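You operate a simulated robot arm through the tools that you are given. There is no shell and no other tool.

Carry out the task below with a simulated two-armed robot. There is one attempt and no reset: what you move stays moved.

JOB
Coat the black pad with glue and dry it under the fan.
Fine: lay it in the brown frame, use the blue dabber dipped in the glue tub and put it back, turn the fan at it, fan on and off after; leave the other pad and dabber. Set down upright: blue dabber. A coat counts when it lies all over at full strength: go over it till it gets no stronger.

The check looks at the end state, three seconds after you hand in, the way a careful person would. Anything else that was tipped, shoved, dropped, spilled or broken makes it a failure.

ROBOT AND FRAMES
Two 7-joint arms with fingered hands on one trunk that stands fixed in place. Base frame: the origin is at the foot of the trunk, x ahead of it, y to its left, z up. Readings come in mm, rad, newtons and seconds.
The left shoulder is at [50, 214, 869], the right one opposite. With the tool pointing down near the work surface each hand reaches from about 420 to 900 mm from the base axis, measured 20 degrees to its own side. Payload 3 kg a hand.
The tool frame of a hand sits at the grasp point between the pads (the TCP): z along the fingers, y along the line on which they close. The tips reach 26 mm beyond it. The gripper opens to 132 mm; its body begins 73 mm behind the TCP. The gripper is a hand of 3 fingers: y runs from the thumb to the fingers, the wrist lies at [0, 0, -229] in the tool frame.
Orientation is that of the tool frame in the base frame, as a unit quaternion [w, x, y, z]. With the fingers straight down and closing along the base's y, the tool's x points along the base's -x, its y along +y and its z along -z.

CONTROLS
- The arms move only by the tool apply_moves. It takes "left_steps", "right_steps" or both (then of equal length, played together; a hand with none holds still); each is a list of rows, each a list of 2 entries, a list of its own where there are three numbers: the shift along the base's x, y, z in mm, then the turn, a rotation vector about the base's x, y, z in rad. In form: [[[tx, ty, tz], [wx, wy, wz]], ...]. A call has 1 to 20 rows; each row is the pose to reach, as a shift and turn from the pose commanded when the call began. Each row takes 0.2 s and may step no farther than 50 mm and 0.15 rad from the row before; otherwise, the whole call is refused. A pose out of reach is approached as far as the arm can. The call stops where the force on the tool passes 90 N (or 10 N more than at its start, if that is more) or the arm is blocked; 0.2 s more then pass. In this call time passes only in rows, and 0.2 s behind the last. The reply holds the time, the measured pose of the TCP, the force on the tool along the base axes, the opening and the grip force, in the units named above and with some noise, with the torque about the TCP (base axes, N m) and any sound that the robot's microphone picked up, and new pictures: "views" is both (left out), scene, wrist or none (wrist: the cameras of the hands that moved).
- Cameras (640 x 400 px; columns grow to the right, rows downward): "scene" is now at [42.2, -4, 1501.1]; the picture's right is [0.00, -1.00, 0.00], its down [-0.67, -0.00, -0.75] and it looks along [0.75, 0.00, -0.67] (base axes); focal length 329 px, centre (320, 200). "left" rides on the left gripper at [-62, 3, -92] in its tool frame; the picture's right is [-0.05, -1.00, 0.00], its down [0.83, -0.04, -0.56] and it looks along [0.55, -0.03, 0.83] (tool axes); focal length 230 px, centre (320, 200). "right" rides on the right gripper at [62, 3, -92] in its tool frame; the picture's right is [-0.05, 1.00, 0.00], its down [-0.83, -0.04, -0.56] and it looks along [-0.55, -0.03, 0.83] (tool axes); focal length 230 px, centre (320, 200). There is no depth. A picture from a camera that has moved, and an enlarged one, comes with that camera's place and axes in the base frame and with its lens. The place of the scene camera against the robot may be out by one fixed shift of up to 12 mm in any direction.
- curl_fingers(finger1, finger2, thumb_bend, hand): sets how far each is bent, from 0 (flat) to 100 (curled in); at 30 the hand is open as for a grip, at 70 the pads meet at the TCP. One left out holds its place. A second passes; each finger stops where it meets its share of the squeeze, and holds until it gets a number again. It is the only way to open and close the hand. It gives what a move gives, with no picture; readings hold the bend of each and the force on the fingers (four entries, about 0 where the hand has none), thumb and palm.
- turn_head(pan, tilt): turns the head with the scene camera to pan (to the left, within 1.501 rad either way) and tilt (down, from -0.506 to 1.204), counted from straight ahead of the robot. It gives what a move gives, and a new picture of the scene camera.
- zoom(camera, box): a new picture of the part [left, top, right, bottom] of that camera's present view, enlarged. No time passes.
- finish_job(): hands the job in; it is judged then, once.

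Places have to be worked out from the pictures, the camera data and where the tool is seen. Open the grippers and draw the arms clear of the work before you hand the job in, unless the task says otherwise.

The tools are called after "Emit:" as name(argument=value, ...) on one line, values as JSON. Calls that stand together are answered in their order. apply_moves: Moves the arms, as the interface text tells. Its arguments: {"type":"object","properties":{"left_steps":{"type":"array","items":{"type":"array"}},"right_steps":{"type":"array","items":{"type":"array"}},"views":{"type":"string","enum":["both","scene","wrist","none"]}},"required":[]} The other tools are called the same way: curl_fingers (finger1, finger2, thumb_bend, hand) moves the fingers one by one; turn_head (pan, tilt) turns the head that bears the scene camera; zoom (camera, box) takes an enlarged picture of a part of a camera's view; finish_job () hands the job in.

At the start:

```text
time_s: 0.0
left_position: [605.3, 177.5, 1110.9]
left_orientation: [0.0, 0.065, 0.998, 0.0]
left_force: [0.1, 0.6, -0.3]
left_ft_torque: [-0.02, 0.0, 0.01]
left_finger_gap: 132.0
left_grip_force: 0.0
left_shape: jaw
left_bend: [30.0, 30.0, 30.0]
left_finger forces: [0.0, 0.1, 0.0, 0.0, 0.0, 0.1]
right_position: [597.9, -366.8, 1112.4]
right_orientation: [0.0, 0.066, 0.998, -0.001]
right_force: [-0.2, 0.0, 0.3]
right_ft_torque: [0.03, 0.03, 0.04]
right_finger_gap: 131.9
right_grip_force: 0.0
right_shape: jaw
right_bend: [30.0, 30.0, 30.0]
right_finger forces: [0.1, 0.0, 0.0, 0.0, 0.0, 0.0]
head pan, tilt (commanded): [0.005, 0.73]
```

scene: 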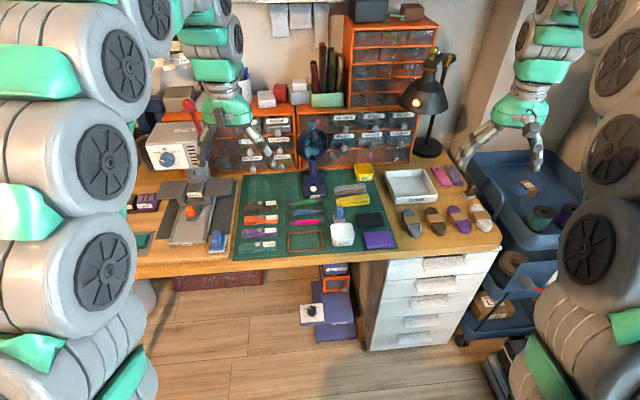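
right: 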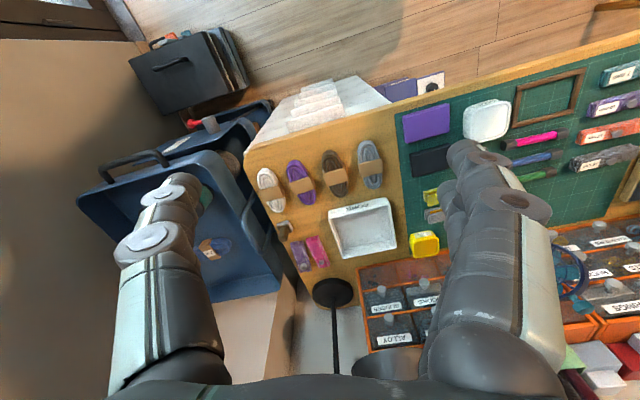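
left: 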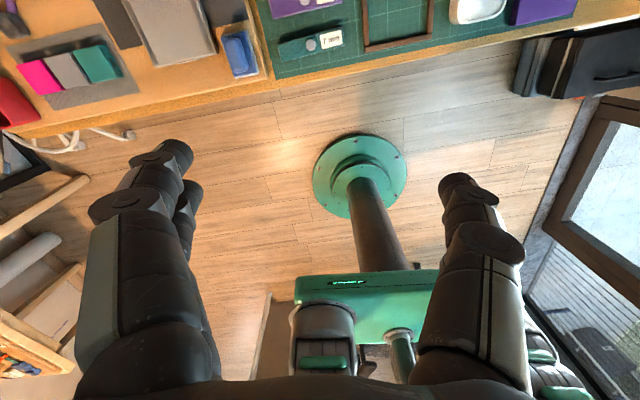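

I start by enlarging the work area in the scene view to identify the pads, the frame, the dabbers, the glue tub and the fan.

Emit:
zoom(camera="scene", box=[230, 160, 410, 270])

Emit:
zoom(camera="scene", box=[260, 100, 400, 190])

Emit:
zoom(camera="right", box=[380, 40, 640, 200])

Emit:
zoom(camera="scene", box=[130, 100, 260, 260])

```text
3.56 times, centred on (320, 215) of scene
camera zoom: at [42.2, -4.0, 1501.1], right [0.0, -1.0, 0.0], down [-0.67, 0.0, -0.75], along [0.75, 0.0, -0.67], focal length 1170 px, centre (320, 147)
```

zoom: 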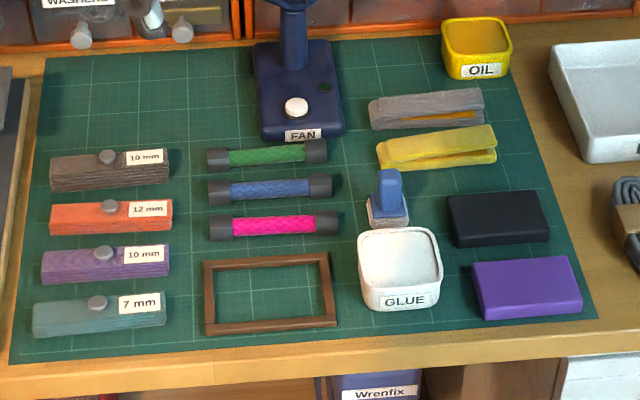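

```text
4.44 times, centred on (330, 145) of scene
camera zoom: at [42.2, -4.0, 1501.1], right [0.0, -1.0, 0.0], down [-0.67, 0.0, -0.75], along [0.75, 0.0, -0.67], focal length 1462 px, centre (276, 444)
```

zoom: 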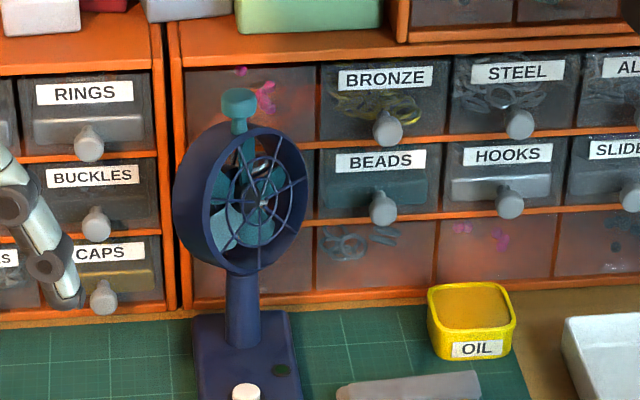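

```text
2.46 times, centred on (510, 120) of right
camera zoom: at [536.2, -354.6, 1203.3], right [0.18, 0.98, 0.0], down [0.82, -0.15, 0.56], along [0.55, -0.1, -0.83], focal length 566 px, centre (-148, 397)
```

zoom: 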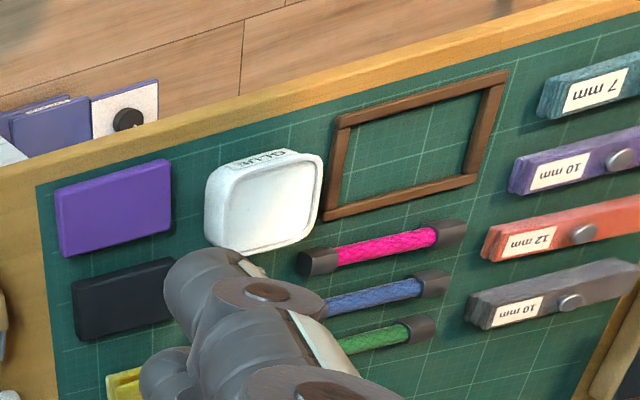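

```text
2.50 times, centred on (195, 180) of scene
camera zoom: at [42.2, -4.0, 1501.1], right [0.0, -1.0, 0.0], down [-0.67, 0.0, -0.75], along [0.75, 0.0, -0.67], focal length 823 px, centre (632, 250)
```

zoom: 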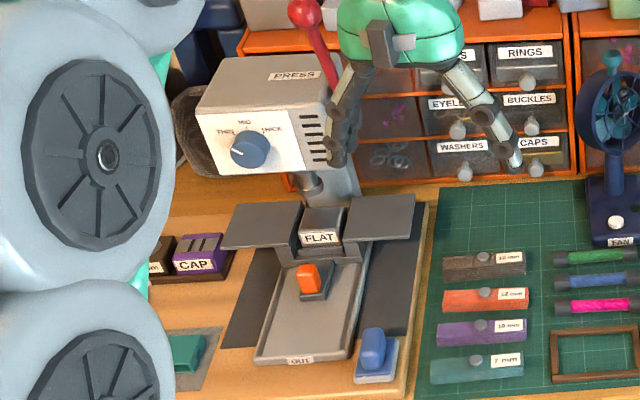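

The black pad seems to be at about (776,-158), the frame at about (695,42), and the glue tub with a blue dabber behind it. I enlarge further to tell the dabbers apart and see the fan controls.

Emit:
zoom(camera="scene", box=[320, 190, 400, 250])

Emit:
zoom(camera="scene", box=[190, 215, 250, 265])

Emit:
zoom(camera="scene", box=[285, 110, 345, 205])

Emit:
zoom(camera="scene", box=[325, 155, 395, 215])

Emit:
zoom(camera="scene", box=[280, 215, 340, 260])

```text
6.67 times, centred on (360, 220) of scene
camera zoom: at [42.2, -4.0, 1501.1], right [0.0, -1.0, 0.0], down [-0.67, 0.0, -0.75], along [0.75, 0.0, -0.67], focal length 2194 px, centre (53, 67)
```

zoom: 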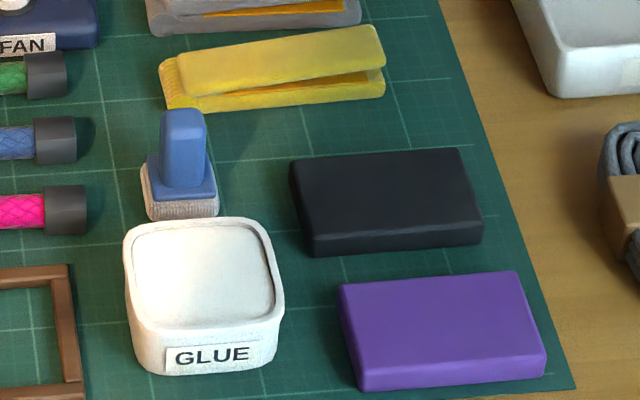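

```text
8.00 times, centred on (220, 240) of scene
camera zoom: at [42.2, -4.0, 1501.1], right [0.0, -1.0, 0.0], down [-0.67, 0.0, -0.75], along [0.75, 0.0, -0.67], focal length 2632 px, centre (1120, -120)
```

zoom: 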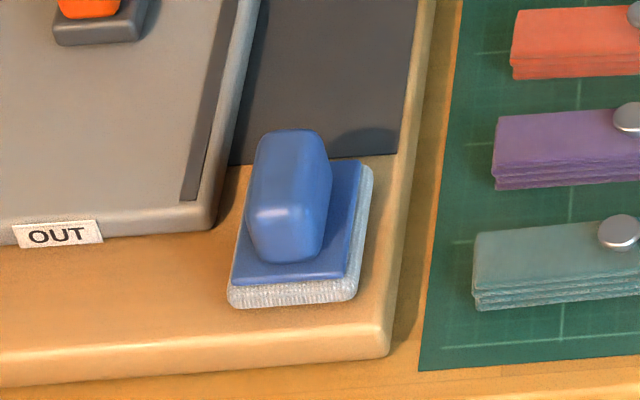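

```text
4.21 times, centred on (315, 158) of scene
camera zoom: at [42.2, -4.0, 1501.1], right [0.0, -1.0, 0.0], down [-0.67, 0.0, -0.75], along [0.75, 0.0, -0.67], focal length 1386 px, centre (341, 379)
```

zoom: 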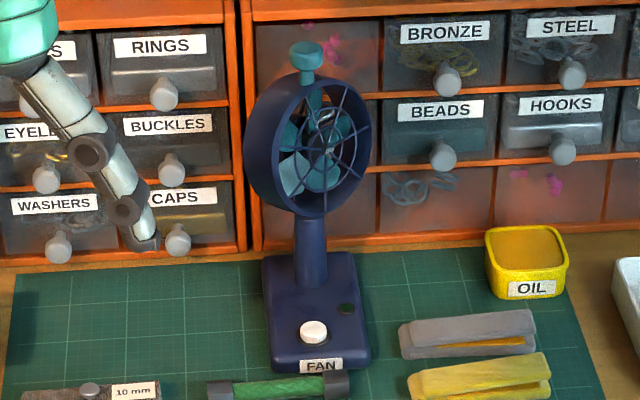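

```text
6.67 times, centred on (360, 185) of scene
camera zoom: at [42.2, -4.0, 1501.1], right [0.0, -1.0, 0.0], down [-0.67, 0.0, -0.75], along [0.75, 0.0, -0.67], focal length 2194 px, centre (53, 300)
```

zoom: 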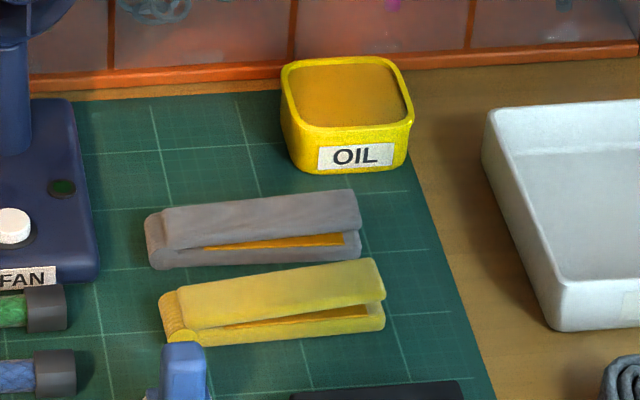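

```text
8.89 times, centred on (310, 238) of scene
camera zoom: at [42.2, -4.0, 1501.1], right [0.0, -1.0, 0.0], down [-0.67, 0.0, -0.75], along [0.75, 0.0, -0.67], focal length 2925 px, centre (409, -133)
```

zoom: 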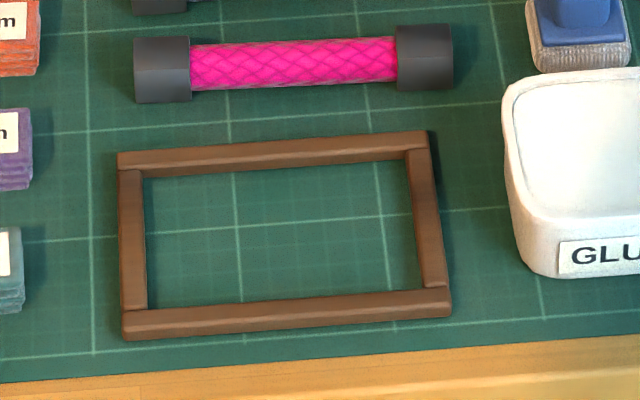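

Two blue-handled tools exist: one behind the glue tub and a bigger one at the press. I turn the head to both sides to look for any other dabber before deciding.

Emit:
turn_head(pan=-0.5, tilt=0.73)

Emit:
zoom(camera="scene", box=[200, 120, 520, 320])

Emit:
turn_head(pan=0.45, tilt=0.73)

Emit:
zoom(camera="scene", box=[200, 120, 520, 320])

```text
time_s: 0.9
left_position: [606.4, 177.2, 1110.7]
left_orientation: [0.0, 0.065, 0.998, 0.0]
left_force: [0.4, 0.0, 0.3]
left_ft_torque: [-0.02, 0.0, 0.01]
left_finger_gap: 132.0
left_grip_force: 0.2
left_shape: jaw
left_bend: [30.0, 30.0, 30.0]
left_finger forces: [0.1, 0.0, 0.1, 0.0, 0.0, 0.0]
right_position: [598.0, -365.9, 1111.8]
right_orientation: [0.001, 0.065, 0.998, 0.0]
right_force: [1.0, -0.6, -0.5]
right_ft_torque: [-0.02, 0.01, 0.0]
right_finger_gap: 131.8
right_grip_force: 0.1
right_shape: jaw
right_bend: [30.0, 30.0, 30.0]
right_finger forces: [0.0, 0.1, 0.0, 0.0, 0.1, 0.1]
head pan, tilt (commanded): [-0.499, 0.73]
camera scene: at [32.0, -44.4, 1501.0], right [-0.48, -0.88, 0.0], down [-0.59, 0.32, -0.75], along [0.65, -0.36, -0.67], focal length 329 px, centre (320, 200)
```

scene: 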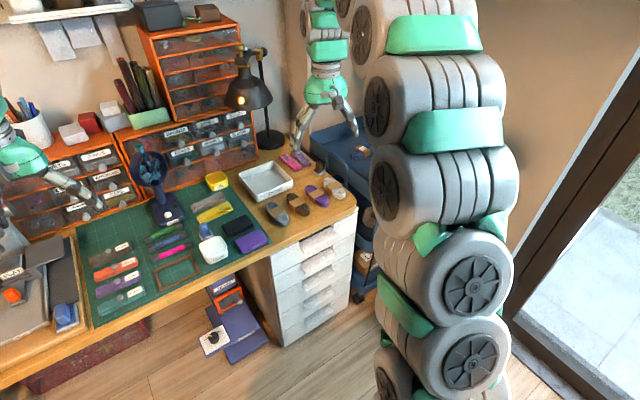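

```text
2.00 times, centred on (360, 220) of scene
camera zoom: at [32.0, -44.4, 1501.0], right [-0.48, -0.88, 0.0], down [-0.59, 0.32, -0.75], along [0.65, -0.36, -0.67], focal length 658 px, centre (240, 160)
```

zoom: 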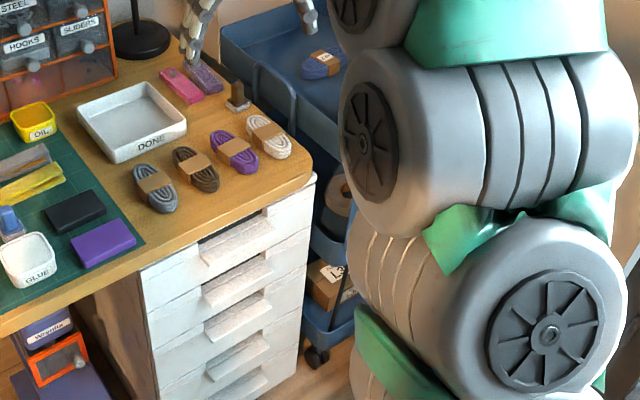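

```text
time_s: 2.2
left_position: [604.8, 177.4, 1109.5]
left_orientation: [0.0, 0.065, 0.998, 0.0]
left_force: [-0.5, 1.3, 0.8]
left_ft_torque: [-0.02, 0.02, 0.0]
left_finger_gap: 132.0
left_grip_force: 0.0
left_shape: jaw
left_bend: [30.0, 30.0, 30.0]
left_finger forces: [0.0, 0.0, 0.1, 0.0, 0.1, 0.1]
right_position: [597.3, -365.9, 1113.0]
right_orientation: [0.0, 0.065, 0.998, 0.001]
right_force: [0.2, -0.4, -0.7]
right_ft_torque: [0.02, -0.02, 0.02]
right_finger_gap: 131.8
right_grip_force: 0.0
right_shape: jaw
right_bend: [30.0, 30.0, 30.0]
right_finger forces: [0.1, 0.0, 0.0, 0.1, 0.1, 0.0]
head pan, tilt (commanded): [0.45, 0.73]
camera scene: at [33.8, 32.0, 1501.0], right [0.43, -0.9, 0.0], down [-0.6, -0.29, -0.75], along [0.67, 0.32, -0.67], focal length 329 px, centre (320, 200)
```

scene: 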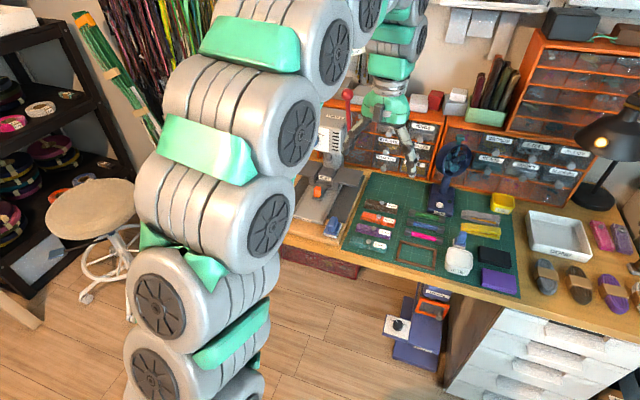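

```text
2.00 times, centred on (360, 220) of scene
camera zoom: at [33.8, 32.0, 1501.0], right [0.43, -0.9, 0.0], down [-0.6, -0.29, -0.75], along [0.67, 0.32, -0.67], focal length 658 px, centre (240, 160)
```

zoom: 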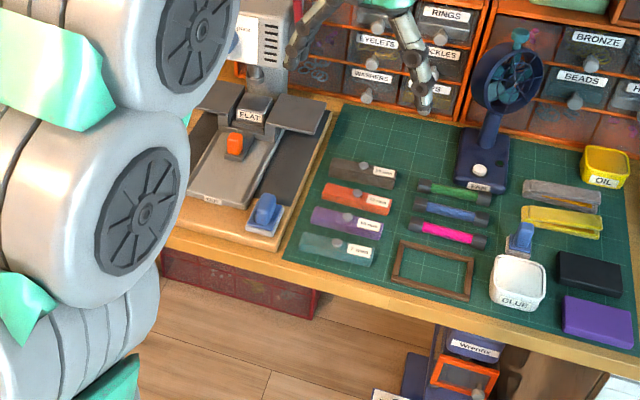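

A brown dabber stands near the far right end of the table. I look at it up close to compare its shape with the blue one by the glue tub.

Emit:
turn_head(pan=-0.35, tilt=0.73)

Emit:
zoom(camera="scene", box=[330, 140, 450, 220])

Emit:
zoom(camera="scene", box=[200, 180, 330, 270])

```text
time_s: 3.3
left_position: [605.9, 178.0, 1111.5]
left_orientation: [0.0, 0.065, 0.998, 0.001]
left_force: [-0.3, 0.5, -0.3]
left_ft_torque: [-0.01, 0.01, -0.01]
left_finger_gap: 132.0
left_grip_force: 0.0
left_shape: jaw
left_bend: [30.0, 30.0, 30.0]
left_finger forces: [0.0, 0.0, 0.1, 0.1, 0.1, 0.0]
right_position: [597.2, -365.5, 1112.6]
right_orientation: [0.0, 0.065, 0.998, 0.0]
right_force: [0.0, 0.2, -0.3]
right_ft_torque: [-0.04, -0.02, 0.01]
right_finger_gap: 132.0
right_grip_force: 0.0
right_shape: jaw
right_bend: [30.0, 30.0, 30.0]
right_finger forces: [0.0, 0.1, 0.0, 0.0, 0.0, 0.0]
head pan, tilt (commanded): [-0.351, 0.73]
camera scene: at [37.1, -33.1, 1501.0], right [-0.34, -0.94, 0.0], down [-0.63, 0.23, -0.75], along [0.7, -0.26, -0.67], focal length 329 px, centre (320, 200)
```

scene: 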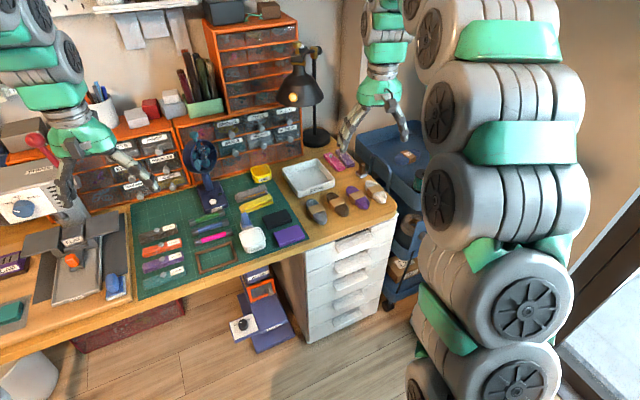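

```text
5.00 times, centred on (390, 180) of scene
camera zoom: at [37.1, -33.1, 1501.0], right [-0.34, -0.94, 0.0], down [-0.63, 0.23, -0.75], along [0.7, -0.26, -0.67], focal length 1645 px, centre (-30, 300)
```

zoom: 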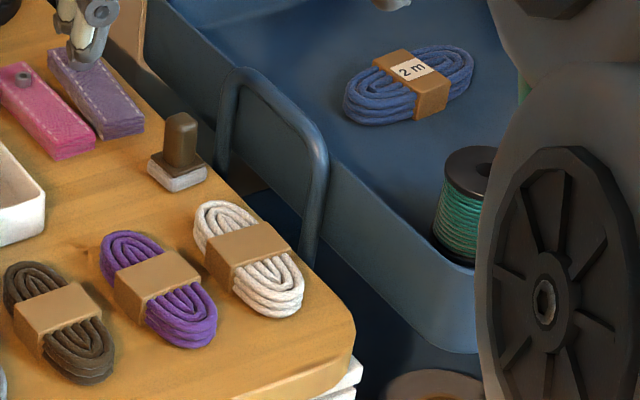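

```text
4.44 times, centred on (265, 225) of scene
camera zoom: at [37.1, -33.1, 1501.0], right [-0.34, -0.94, 0.0], down [-0.63, 0.23, -0.75], along [0.7, -0.26, -0.67], focal length 1462 px, centre (564, 89)
```

zoom: 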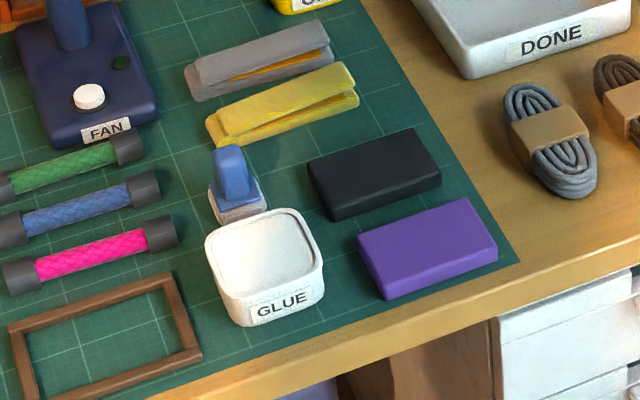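

The brown one is the "other dabber", of the same shape as the blue one on the mat behind the glue tub, so that is the blue dabber to use. I bring the right hand above the mat to measure pad, tub, dabber and frame with its wrist camera.

Emit:
apply_moves(right_steps=[[[0, 35, -15], [0, 0, 0]], [[0, 70, -30], [0, 0, 0]], [[0, 110, -50], [0, 0, 0]], [[0, 150, -75], [0, 0, 0]], [[0, 190, -100], [0, 0, 0]], [[0, 225, -130], [0, 0, 0]], [[0, 256, -160], [0, 0, 0]]], views="wrist")

Emit:
turn_head(pan=0.0, tilt=0.73)

```text
time_s: 4.9
left_position: [603.9, 177.6, 1110.1]
left_orientation: [0.001, 0.066, 0.998, 0.0]
left_force: [0.4, -0.8, 0.4]
left_ft_torque: [0.01, 0.01, 0.0]
left_finger_gap: 132.0
left_grip_force: 0.1
left_shape: jaw
left_bend: [30.0, 30.0, 30.0]
left_finger forces: [0.1, 0.0, 0.0, 0.0, 0.1, 0.1]
right_position: [599.2, -111.9, 955.9]
right_orientation: [0.001, 0.066, 0.998, 0.0]
right_force: [0.7, -0.1, -0.3]
right_ft_torque: [0.02, 0.02, 0.0]
right_finger_gap: 132.0
right_grip_force: 0.0
right_shape: jaw
right_bend: [30.0, 30.0, 30.0]
right_finger forces: [0.0, 0.0, 0.0, 0.0, 0.0, 0.0]
head pan, tilt (commanded): [-0.351, 0.73]
camera right: at [538.1, -99.6, 1046.1], right [0.18, 0.98, 0.0], down [0.82, -0.15, 0.56], along [0.55, -0.1, -0.83], focal length 230 px, centre (320, 200)
```

right: 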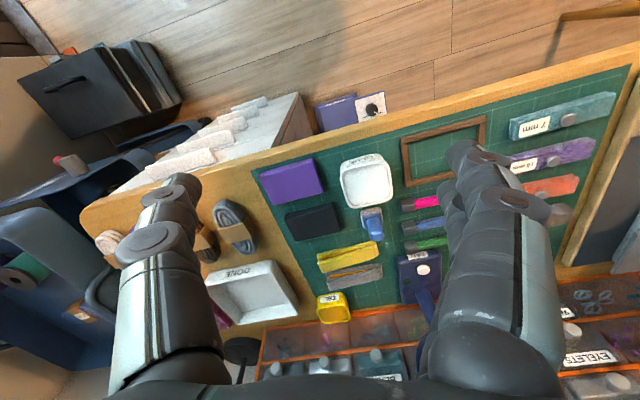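

```text
time_s: 5.7
left_position: [605.1, 177.7, 1110.0]
left_orientation: [0.001, 0.065, 0.998, 0.0]
left_force: [0.7, 0.3, 0.7]
left_ft_torque: [0.0, 0.03, -0.02]
left_finger_gap: 132.2
left_grip_force: 0.0
left_shape: jaw
left_bend: [30.0, 30.0, 30.0]
left_finger forces: [0.0, 0.1, 0.0, 0.0, 0.1, 0.0]
right_position: [598.8, -112.6, 955.6]
right_orientation: [0.0, 0.066, 0.998, 0.0]
right_force: [0.8, 0.2, -0.4]
right_ft_torque: [0.0, -0.01, 0.01]
right_finger_gap: 132.1
right_grip_force: 0.2
right_shape: jaw
right_bend: [30.0, 30.0, 30.0]
right_finger forces: [0.1, 0.0, 0.0, 0.0, 0.1, 0.1]
head pan, tilt (commanded): [0.0, 0.73]
camera scene: at [42.2, -4.5, 1501.0], right [0.0, -1.0, 0.0], down [-0.67, 0.0, -0.75], along [0.75, 0.0, -0.67], focal length 329 px, centre (320, 200)
```

scene: 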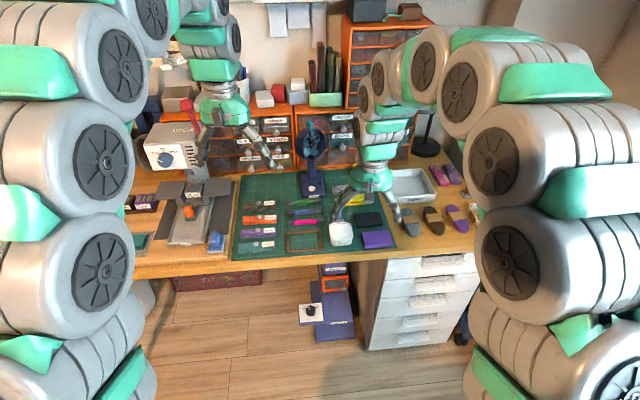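

The wrist camera now sees the pad, tub, dabber and most of the frame. I enlarge those areas to measure corners.

Emit:
zoom(camera="right", box=[250, 140, 350, 250])

Emit:
zoom(camera="right", box=[330, 140, 410, 250])

Emit:
zoom(camera="right", box=[390, 100, 510, 200])

```text
3.64 times, centred on (300, 195) of right
camera zoom: at [537.8, -100.3, 1046.4], right [0.18, 0.98, 0.0], down [0.82, -0.15, 0.56], along [0.55, -0.1, -0.83], focal length 837 px, centre (393, 218)
```

zoom: 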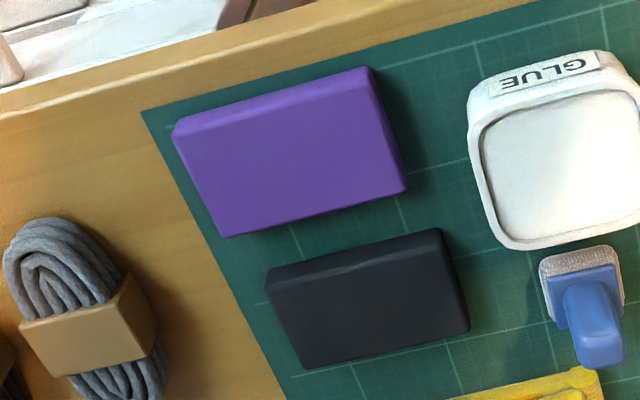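

```text
3.64 times, centred on (370, 195) of right
camera zoom: at [537.8, -100.3, 1046.4], right [0.18, 0.98, 0.0], down [0.82, -0.15, 0.56], along [0.55, -0.1, -0.83], focal length 837 px, centre (138, 218)
```

zoom: 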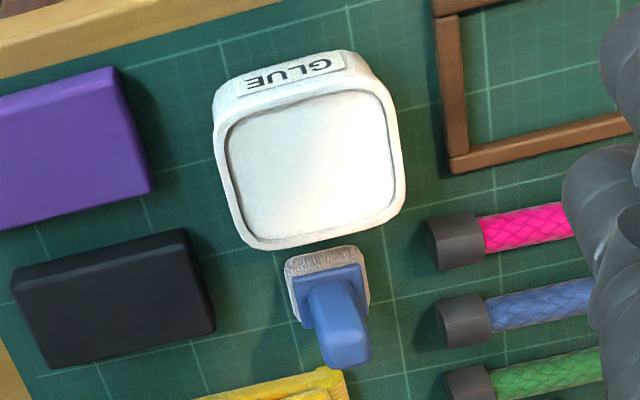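

```text
4.00 times, centred on (450, 150) of right
camera zoom: at [537.8, -100.3, 1046.4], right [0.18, 0.98, 0.0], down [0.82, -0.15, 0.56], along [0.55, -0.1, -0.83], focal length 920 px, centre (-200, 400)
```

zoom: 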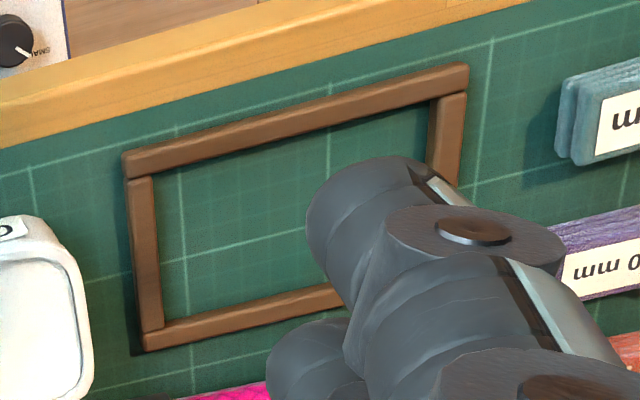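

From two wrist views I place the frame centre near (695,47) turned by about +0.09 rad and the black pad centre near (785,-158), about 84×51×16 mm. I look at the hand itself from the scene camera to learn the fingers' thickness.

Emit:
zoom(camera="scene", box=[320, 150, 430, 250])

Emit:
curl_fingers(hand="right", finger1=45, finger2=45, thumb_bend=45)

Emit:
zoom(camera="scene", box=[320, 150, 430, 250])

Emit:
zoom(camera="right", box=[0, 0, 640, 400])

```text
4.00 times, centred on (375, 200) of scene
camera zoom: at [42.2, -4.5, 1501.0], right [0.0, -1.0, 0.0], down [-0.67, 0.0, -0.75], along [0.75, 0.0, -0.67], focal length 1316 px, centre (100, 200)
```

zoom: 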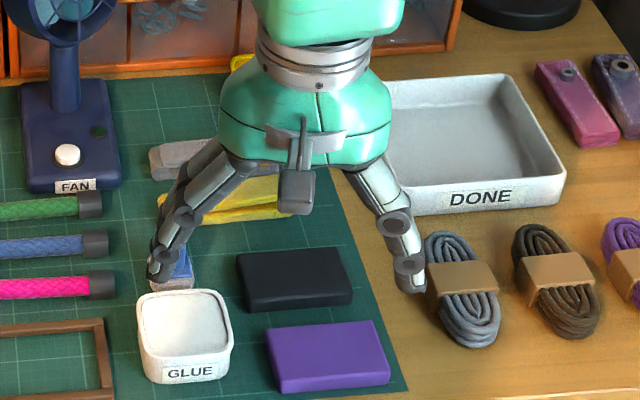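

```text
time_s: 6.7
left_position: [604.9, 177.8, 1109.8]
left_orientation: [0.0, 0.066, 0.998, -0.001]
left_force: [0.9, -0.6, -0.2]
left_ft_torque: [0.0, 0.01, 0.01]
left_finger_gap: 131.9
left_grip_force: 0.0
left_shape: jaw
left_bend: [30.0, 30.0, 30.0]
left_finger forces: [0.0, 0.0, 0.0, 0.1, 0.1, 0.1]
right_position: [599.0, -111.9, 956.2]
right_orientation: [0.0, 0.065, 0.998, 0.0]
right_force: [0.6, -0.4, 1.0]
right_ft_torque: [-0.02, 0.01, 0.01]
right_finger_gap: 85.3
right_grip_force: 0.0
right_shape: fingers
right_bend: [45.0, 45.0, 45.0]
right_finger forces: [0.0, 0.0, 0.0, 0.1, 0.0, 0.0]
head pan, tilt (commanded): [0.0, 0.73]
```

```text
4.00 times, centred on (375, 200) of scene
camera zoom: at [42.2, -4.4, 1501.0], right [0.0, -1.0, 0.0], down [-0.67, 0.0, -0.75], along [0.75, 0.0, -0.67], focal length 1316 px, centre (100, 200)
```

zoom: 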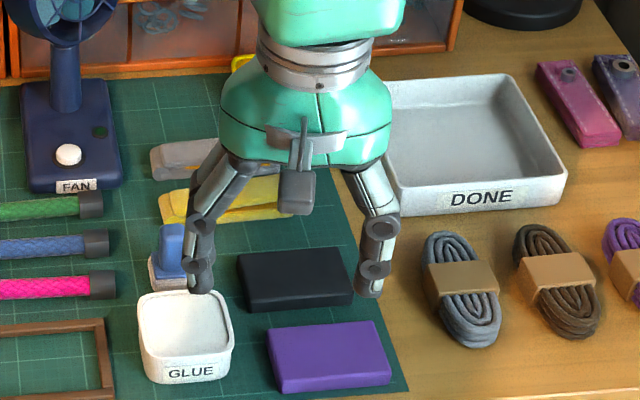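

```text
1.00 times, centred on (320, 200) of right (not enlarged: the box is as wide or as high as the picture)
camera zoom: at [537.8, -100.1, 1046.2], right [0.18, 0.98, 0.0], down [0.82, -0.15, 0.56], along [0.55, -0.1, -0.83], focal length 230 px, centre (320, 200)
```

zoom: 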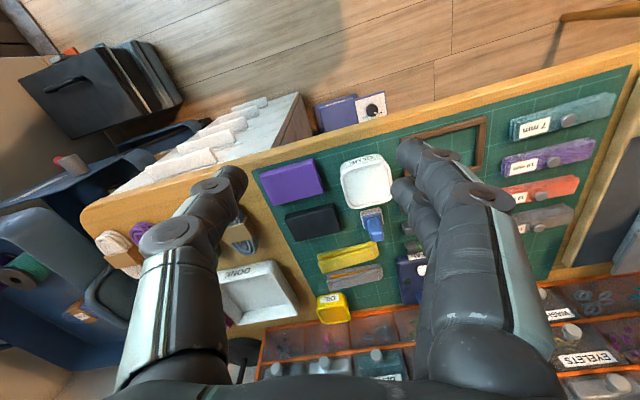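

The fingers are about 18 mm thick and the gap is 85 mm at bend 45. I now bring the right hand low behind the frame to measure frame height and inner size precisely.

Emit:
curl_fingers(hand="right", finger1=30, finger2=30, thumb_bend=30)

Emit:
apply_moves(right_steps=[[[4, 40, -20], [0, 0, 0.1]], [[8, 80, -40], [0, 0, 0.2]], [[12, 120, -65], [0, 0, 0.23]], [[16, 159, -96], [0, 0, 0.23]]], views="wrist")

Emit:
zoom(camera="right", box=[230, 130, 410, 270])

```text
time_s: 7.7
left_position: [603.7, 177.6, 1110.1]
left_orientation: [0.0, 0.065, 0.998, 0.0]
left_force: [-0.1, 0.0, -0.4]
left_ft_torque: [0.0, 0.02, 0.02]
left_finger_gap: 131.7
left_grip_force: 0.1
left_shape: jaw
left_bend: [30.0, 30.0, 30.0]
left_finger forces: [0.0, 0.0, 0.0, 0.0, 0.0, 0.1]
right_position: [599.4, -111.8, 954.2]
right_orientation: [0.001, 0.066, 0.998, 0.0]
right_force: [0.0, -0.7, -0.2]
right_ft_torque: [0.02, 0.01, 0.05]
right_finger_gap: 133.9
right_grip_force: 0.0
right_shape: fingers
right_bend: [30.0, 30.0, 30.0]
right_finger forces: [0.0, 0.0, 0.0, 0.0, 0.1, 0.1]
head pan, tilt (commanded): [0.0, 0.73]
```

```text
time_s: 8.7
left_position: [606.0, 177.6, 1110.9]
left_orientation: [0.0, 0.065, 0.998, 0.0]
left_force: [0.9, -0.3, 0.6]
left_ft_torque: [0.0, 0.0, -0.01]
left_finger_gap: 131.7
left_grip_force: 0.0
left_shape: jaw
left_bend: [30.0, 30.0, 30.0]
left_finger forces: [0.0, 0.0, 0.0, 0.0, 0.0, 0.0]
right_position: [612.0, 50.0, 856.3]
right_orientation: [-0.001, -0.05, 0.999, 0.0]
right_force: [0.2, 1.0, -0.5]
right_ft_torque: [0.0, -0.02, -0.02]
right_finger_gap: 133.8
right_grip_force: 0.2
right_shape: fingers
right_bend: [30.0, 30.0, 30.0]
right_finger forces: [0.0, 0.0, 0.0, 0.0, 0.0, 0.0]
head pan, tilt (commanded): [0.0, 0.73]
camera right: at [549.7, 46.5, 947.0], right [-0.05, 1.0, 0.0], down [0.83, 0.04, 0.56], along [0.55, 0.03, -0.83], focal length 230 px, centre (320, 200)
```

right: 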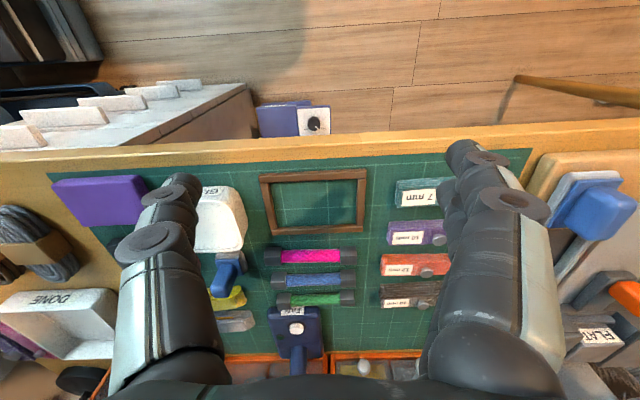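

```text
2.86 times, centred on (320, 200) of right
camera zoom: at [549.7, 46.5, 947.0], right [-0.05, 1.0, 0.0], down [0.83, 0.04, 0.56], along [0.55, 0.03, -0.83], focal length 657 px, centre (320, 200)
```

zoom: 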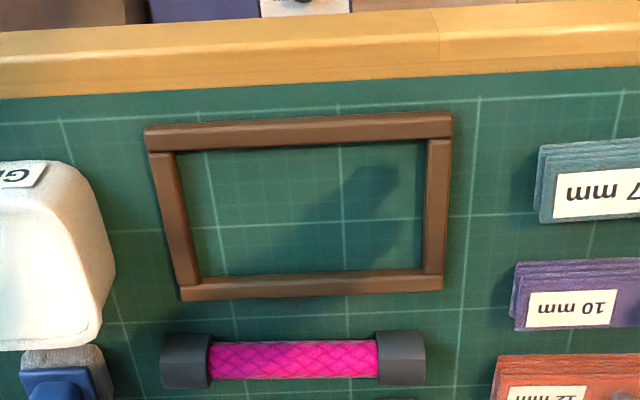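

I enlarge the frame corners from this pose for an accurate size and height estimate.

Emit:
zoom(camera="right", box=[255, 165, 295, 190])

Emit:
zoom(camera="right", box=[340, 160, 380, 185])

Emit:
zoom(camera="right", box=[265, 215, 305, 240])

Emit:
zoom(camera="right", box=[335, 210, 375, 235])

```text
16.00 times, centred on (275, 178) of right
camera zoom: at [549.7, 46.5, 947.0], right [-0.05, 1.0, 0.0], down [0.83, 0.04, 0.56], along [0.55, 0.03, -0.83], focal length 3681 px, centre (1040, 560)
```

zoom: 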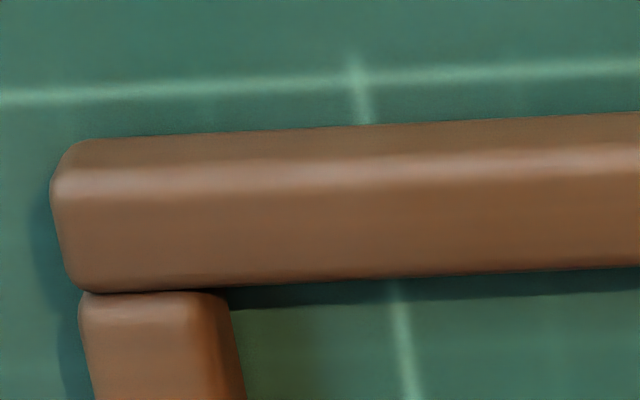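

```text
16.00 times, centred on (360, 172) of right
camera zoom: at [549.7, 46.5, 947.0], right [-0.05, 1.0, 0.0], down [0.83, 0.04, 0.56], along [0.55, 0.03, -0.83], focal length 3681 px, centre (-320, 640)
```

zoom: 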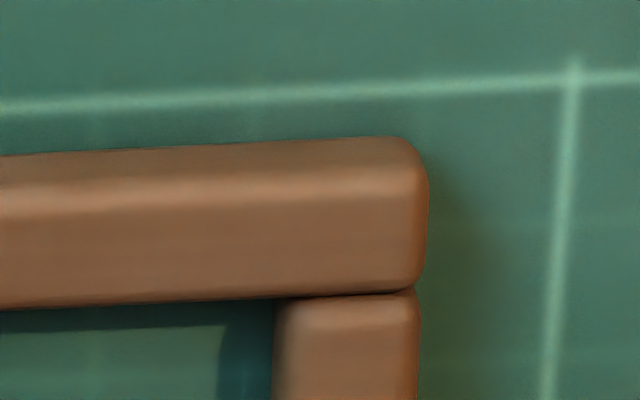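

```text
16.00 times, centred on (285, 228) of right
camera zoom: at [549.7, 46.5, 947.0], right [-0.05, 1.0, 0.0], down [0.83, 0.04, 0.56], along [0.55, 0.03, -0.83], focal length 3681 px, centre (880, -240)
```

zoom: 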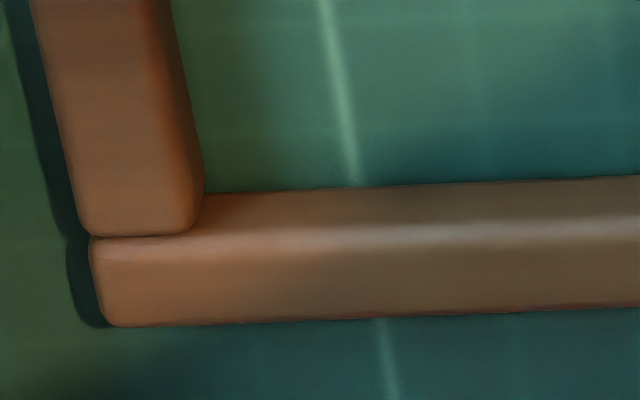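

```text
16.00 times, centred on (355, 222) of right
camera zoom: at [549.7, 46.5, 947.0], right [-0.05, 1.0, 0.0], down [0.83, 0.04, 0.56], along [0.55, 0.03, -0.83], focal length 3681 px, centre (-240, -160)
```

zoom: 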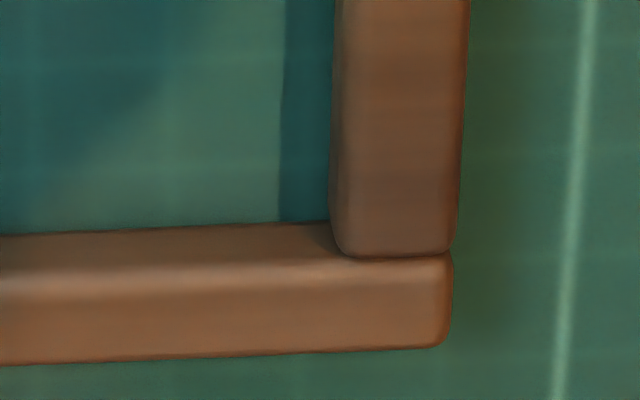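

The mat grid (50 mm cells) puts the mat at z≈735; the frame is about 110×80 outside, 94×64 inside, 6 mm high, centred at (696,48) with yaw 0.10. Next I view the pad, tub and dabber from close by with the same hand orientation.

Emit:
apply_moves(right_steps=[[[20, -45, 10], [0, 0, 0]], [[40, -90, 20], [0, 0, 0]], [[60, -135, 24], [0, 0, 0]], [[78, -180, 24], [0, 0, 0]]], views="wrist")

Emit:
zoom(camera="right", box=[250, 160, 350, 222])

Emit:
zoom(camera="right", box=[340, 110, 440, 172])

Emit:
zoom(camera="right", box=[350, 170, 430, 220])

```text
refused: row 1 steps farther than a row can; nothing moved
```

```text
6.40 times, centred on (300, 191) of right
camera zoom: at [549.7, 46.5, 947.0], right [-0.05, 1.0, 0.0], down [0.83, 0.04, 0.56], along [0.55, 0.03, -0.83], focal length 1472 px, centre (448, 258)
```

zoom: 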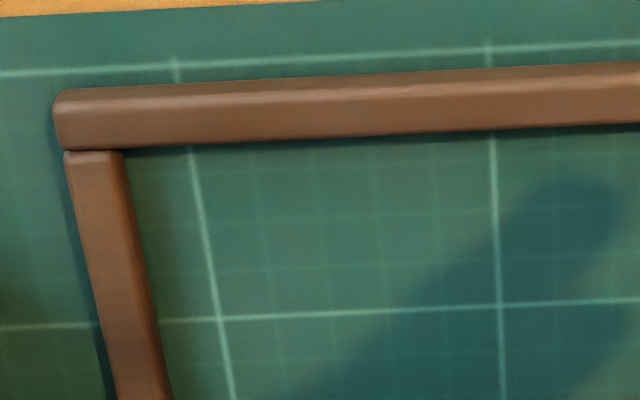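

```text
6.40 times, centred on (390, 141) of right
camera zoom: at [549.7, 46.5, 947.0], right [-0.05, 1.0, 0.0], down [0.83, 0.04, 0.56], along [0.55, 0.03, -0.83], focal length 1472 px, centre (-128, 578)
```

zoom: 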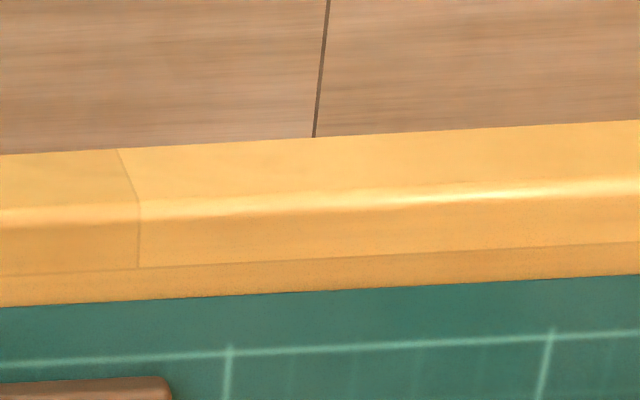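

```text
8.00 times, centred on (390, 195) of right
camera zoom: at [549.7, 46.5, 947.0], right [-0.05, 1.0, 0.0], down [0.83, 0.04, 0.56], along [0.55, 0.03, -0.83], focal length 1841 px, centre (-240, 240)
```

zoom: 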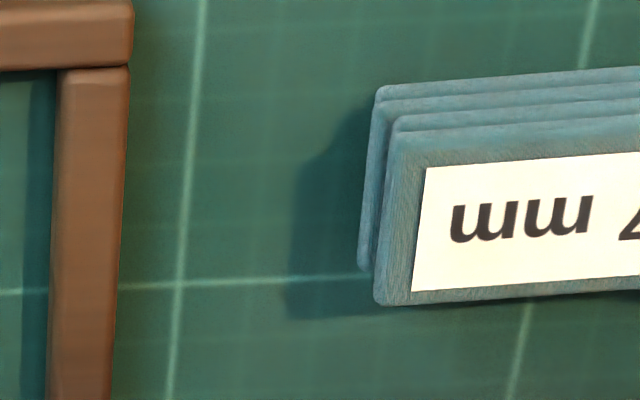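

The call was refused for step size; the minor lines confirm 10/50 mm grid. I repeat the move with smaller rows.

Emit:
apply_moves(right_steps=[[[16, -36, 8], [0, 0, 0]], [[32, -72, 16], [0, 0, 0]], [[48, -108, 24], [0, 0, 0]], [[64, -144, 24], [0, 0, 0]], [[78, -180, 24], [0, 0, 0]]], views="wrist")

Emit:
zoom(camera="right", box=[220, 130, 420, 260])

```text
time_s: 9.9
left_position: [605.5, 177.9, 1109.3]
left_orientation: [0.0, 0.066, 0.998, 0.0]
left_force: [0.5, 0.0, -1.5]
left_ft_torque: [0.0, 0.0, -0.01]
left_finger_gap: 131.9
left_grip_force: 0.1
left_shape: jaw
left_bend: [30.0, 30.0, 30.0]
left_finger forces: [0.0, 0.0, 0.0, 0.1, 0.0, 0.1]
right_position: [692.4, -130.3, 879.3]
right_orientation: [0.0, -0.05, 0.999, 0.0]
right_force: [0.8, -0.4, -0.6]
right_ft_torque: [0.02, -0.02, 0.04]
right_finger_gap: 134.2
right_grip_force: 0.0
right_shape: fingers
right_bend: [30.0, 30.0, 30.0]
right_finger forces: [0.0, 0.1, 0.1, 0.1, 0.0, 0.0]
head pan, tilt (commanded): [0.0, 0.73]
camera right: at [630.0, -134.8, 970.3], right [-0.05, 1.0, 0.0], down [0.83, 0.04, 0.56], along [0.55, 0.03, -0.83], focal length 230 px, centre (320, 200)
```

right: 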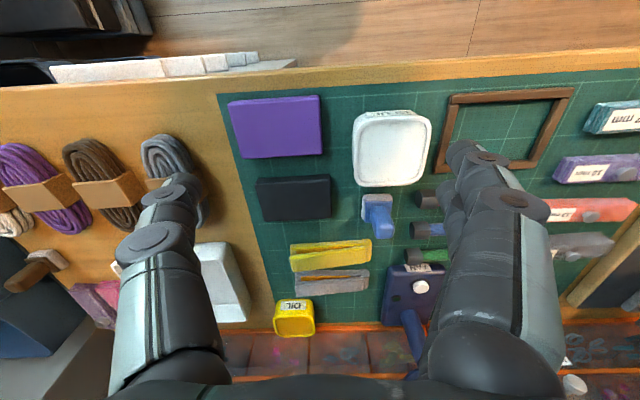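

```text
3.08 times, centred on (320, 195) of right
camera zoom: at [630.0, -134.8, 970.3], right [-0.05, 1.0, 0.0], down [0.83, 0.04, 0.56], along [0.55, 0.03, -0.83], focal length 708 px, centre (320, 215)
```

zoom: 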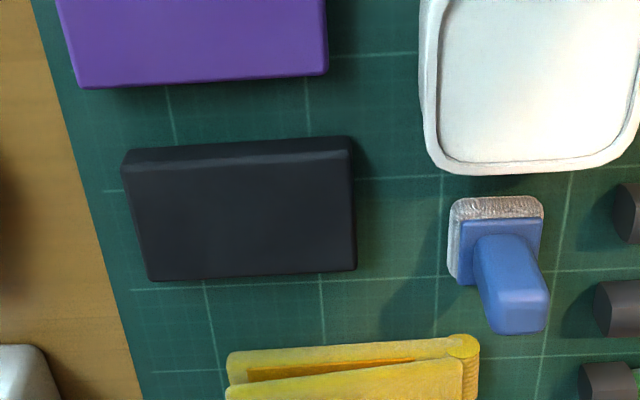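

I enlarge the pad corners, dabber and tub from here for exact positions.

Emit:
zoom(camera="right", box=[250, 165, 338, 225])

Emit:
zoom(camera="right", box=[350, 185, 406, 243])

Emit:
zoom(camera="right", box=[345, 100, 440, 195])

```text
6.67 times, centred on (294, 195) of right
camera zoom: at [630.0, -134.8, 970.3], right [-0.05, 1.0, 0.0], down [0.83, 0.04, 0.56], along [0.55, 0.03, -0.83], focal length 1534 px, centre (493, 233)
```

zoom: 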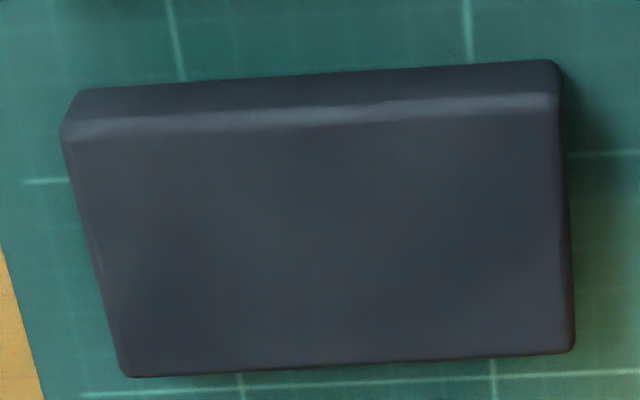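

```text
6.90 times, centred on (378, 214) of right
camera zoom: at [630.0, -134.8, 970.3], right [-0.05, 1.0, 0.0], down [0.83, 0.04, 0.56], along [0.55, 0.03, -0.83], focal length 1587 px, centre (-80, 103)
```

zoom: 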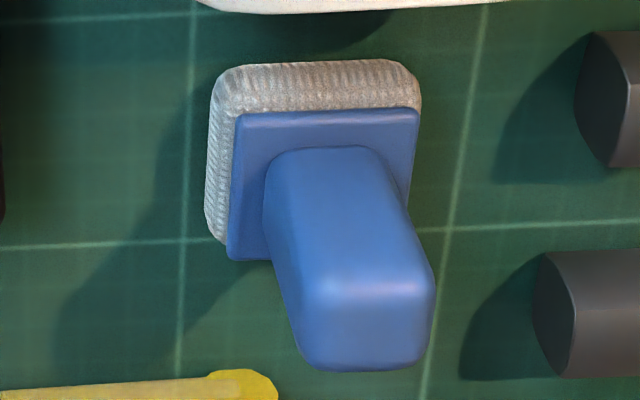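

```text
4.21 times, centred on (392, 148) of right
camera zoom: at [630.0, -134.8, 970.3], right [-0.05, 1.0, 0.0], down [0.83, 0.04, 0.56], along [0.55, 0.03, -0.83], focal length 969 px, centre (15, 421)
```

zoom: 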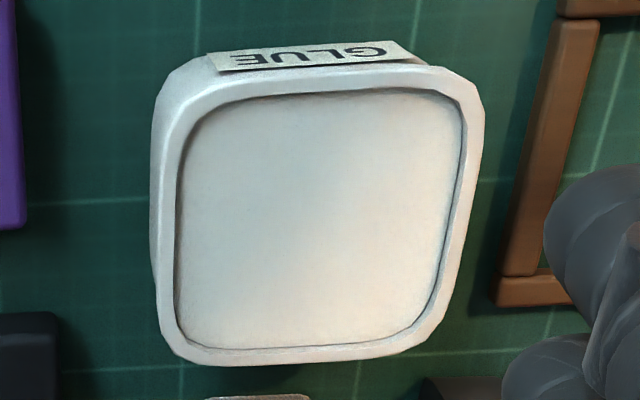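

Measured: pad centre ≈ (782,-156), yaw ≈ 0.127, 82×51×15.5 mm with top at z≈750; dabber centre ≈ (792,-57), handle top z≈784; tub centre ≈ (707,-68), rim z≈777. I preshape the right hand and go above the pad.

Emit:
curl_fingers(hand="right", finger1=42, finger2=42, thumb_bend=38)

Emit:
apply_moves(right_steps=[[[30, -8, 0], [0, 0, 0.01]], [[60, -16, 0], [0, 0, 0.02]], [[89.5, -25, 0], [0, 0, 0.027]], [[89.5, -25, -40], [0, 0, 0.027]], [[89.5, -25, -80], [0, 0, 0.027]]], views="both")

Emit:
zoom(camera="scene", box=[320, 180, 420, 250])

Emit:
zoom(camera="right", box=[160, 100, 480, 300])

```text
time_s: 10.9
left_position: [604.4, 177.2, 1109.6]
left_orientation: [0.0, 0.066, 0.998, 0.0]
left_force: [-0.1, 0.4, 0.3]
left_ft_torque: [0.02, -0.01, -0.02]
left_finger_gap: 131.7
left_grip_force: 0.1
left_shape: jaw
left_bend: [30.0, 30.0, 30.0]
left_finger forces: [0.0, 0.1, 0.1, 0.1, 0.0, 0.1]
right_position: [692.3, -130.8, 879.1]
right_orientation: [0.001, -0.049, 0.999, 0.0]
right_force: [0.7, -0.5, -0.4]
right_ft_torque: [0.0, 0.04, -0.01]
right_finger_gap: 102.2
right_grip_force: 0.2
right_shape: fingers
right_bend: [42.0, 42.0, 38.0]
right_finger forces: [0.1, 0.0, 0.0, 0.1, 0.0, 0.0]
head pan, tilt (commanded): [0.0, 0.73]
```

```text
time_s: 12.1
left_position: [604.0, 178.3, 1109.9]
left_orientation: [-0.001, 0.065, 0.998, 0.0]
left_force: [0.6, -0.1, 0.4]
left_ft_torque: [-0.02, 0.0, 0.0]
left_finger_gap: 131.8
left_grip_force: 0.0
left_shape: jaw
left_bend: [30.0, 30.0, 30.0]
left_finger forces: [0.0, 0.0, 0.0, 0.1, 0.0, 0.0]
right_position: [781.9, -153.9, 798.5]
right_orientation: [-0.001, -0.064, 0.998, 0.001]
right_force: [-0.1, 0.1, 0.0]
right_ft_torque: [-0.01, 0.01, 0.02]
right_finger_gap: 102.4
right_grip_force: 0.0
right_shape: fingers
right_bend: [42.0, 42.0, 38.0]
right_finger forces: [0.0, 0.0, 0.0, 0.0, 0.1, 0.0]
head pan, tilt (commanded): [0.0, 0.73]
camera scene: at [42.2, -4.4, 1501.1], right [0.0, -1.0, 0.0], down [-0.67, 0.0, -0.75], along [0.75, 0.0, -0.67], focal length 329 px, centre (320, 200)
camera right: at [719.6, -157.9, 889.3], right [-0.07, 1.0, 0.0], down [0.83, 0.06, 0.55], along [0.55, 0.04, -0.83], focal length 230 px, centre (320, 200)
```

scene: 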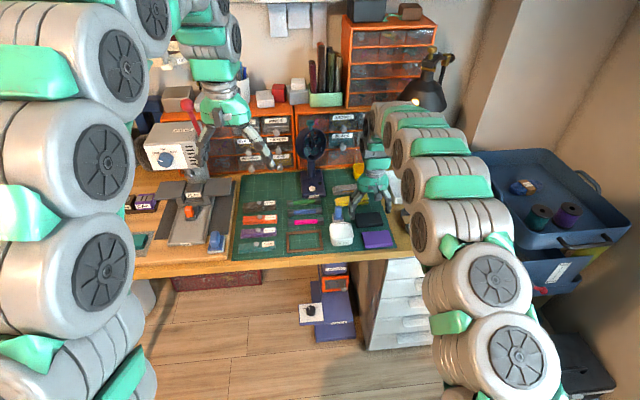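
right: 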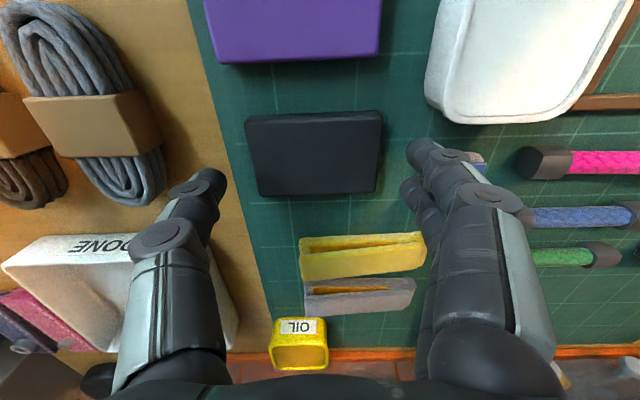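

```text
5.71 times, centred on (370, 215) of scene
camera zoom: at [42.2, -4.4, 1501.1], right [0.0, -1.0, 0.0], down [-0.67, 0.0, -0.75], along [0.75, 0.0, -0.67], focal length 1880 px, centre (34, 114)
```

zoom: 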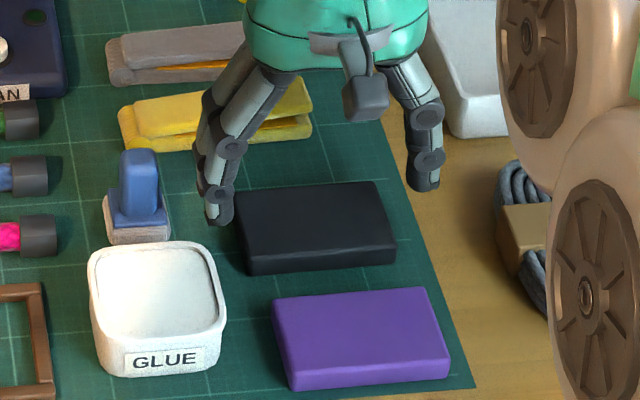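

```text
2.00 times, centred on (320, 200) of right
camera zoom: at [719.6, -157.9, 889.3], right [-0.07, 1.0, 0.0], down [0.83, 0.06, 0.55], along [0.55, 0.04, -0.83], focal length 460 px, centre (320, 200)
```

zoom: 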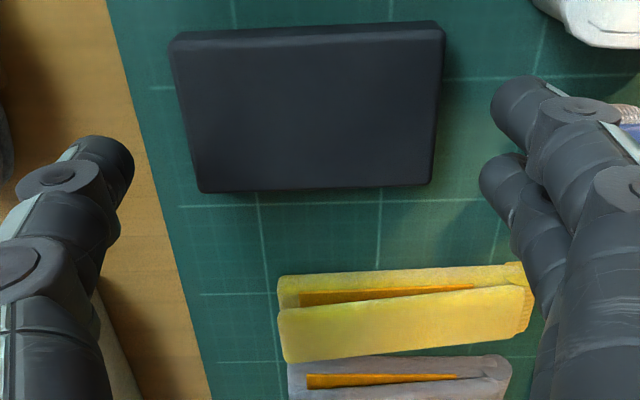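

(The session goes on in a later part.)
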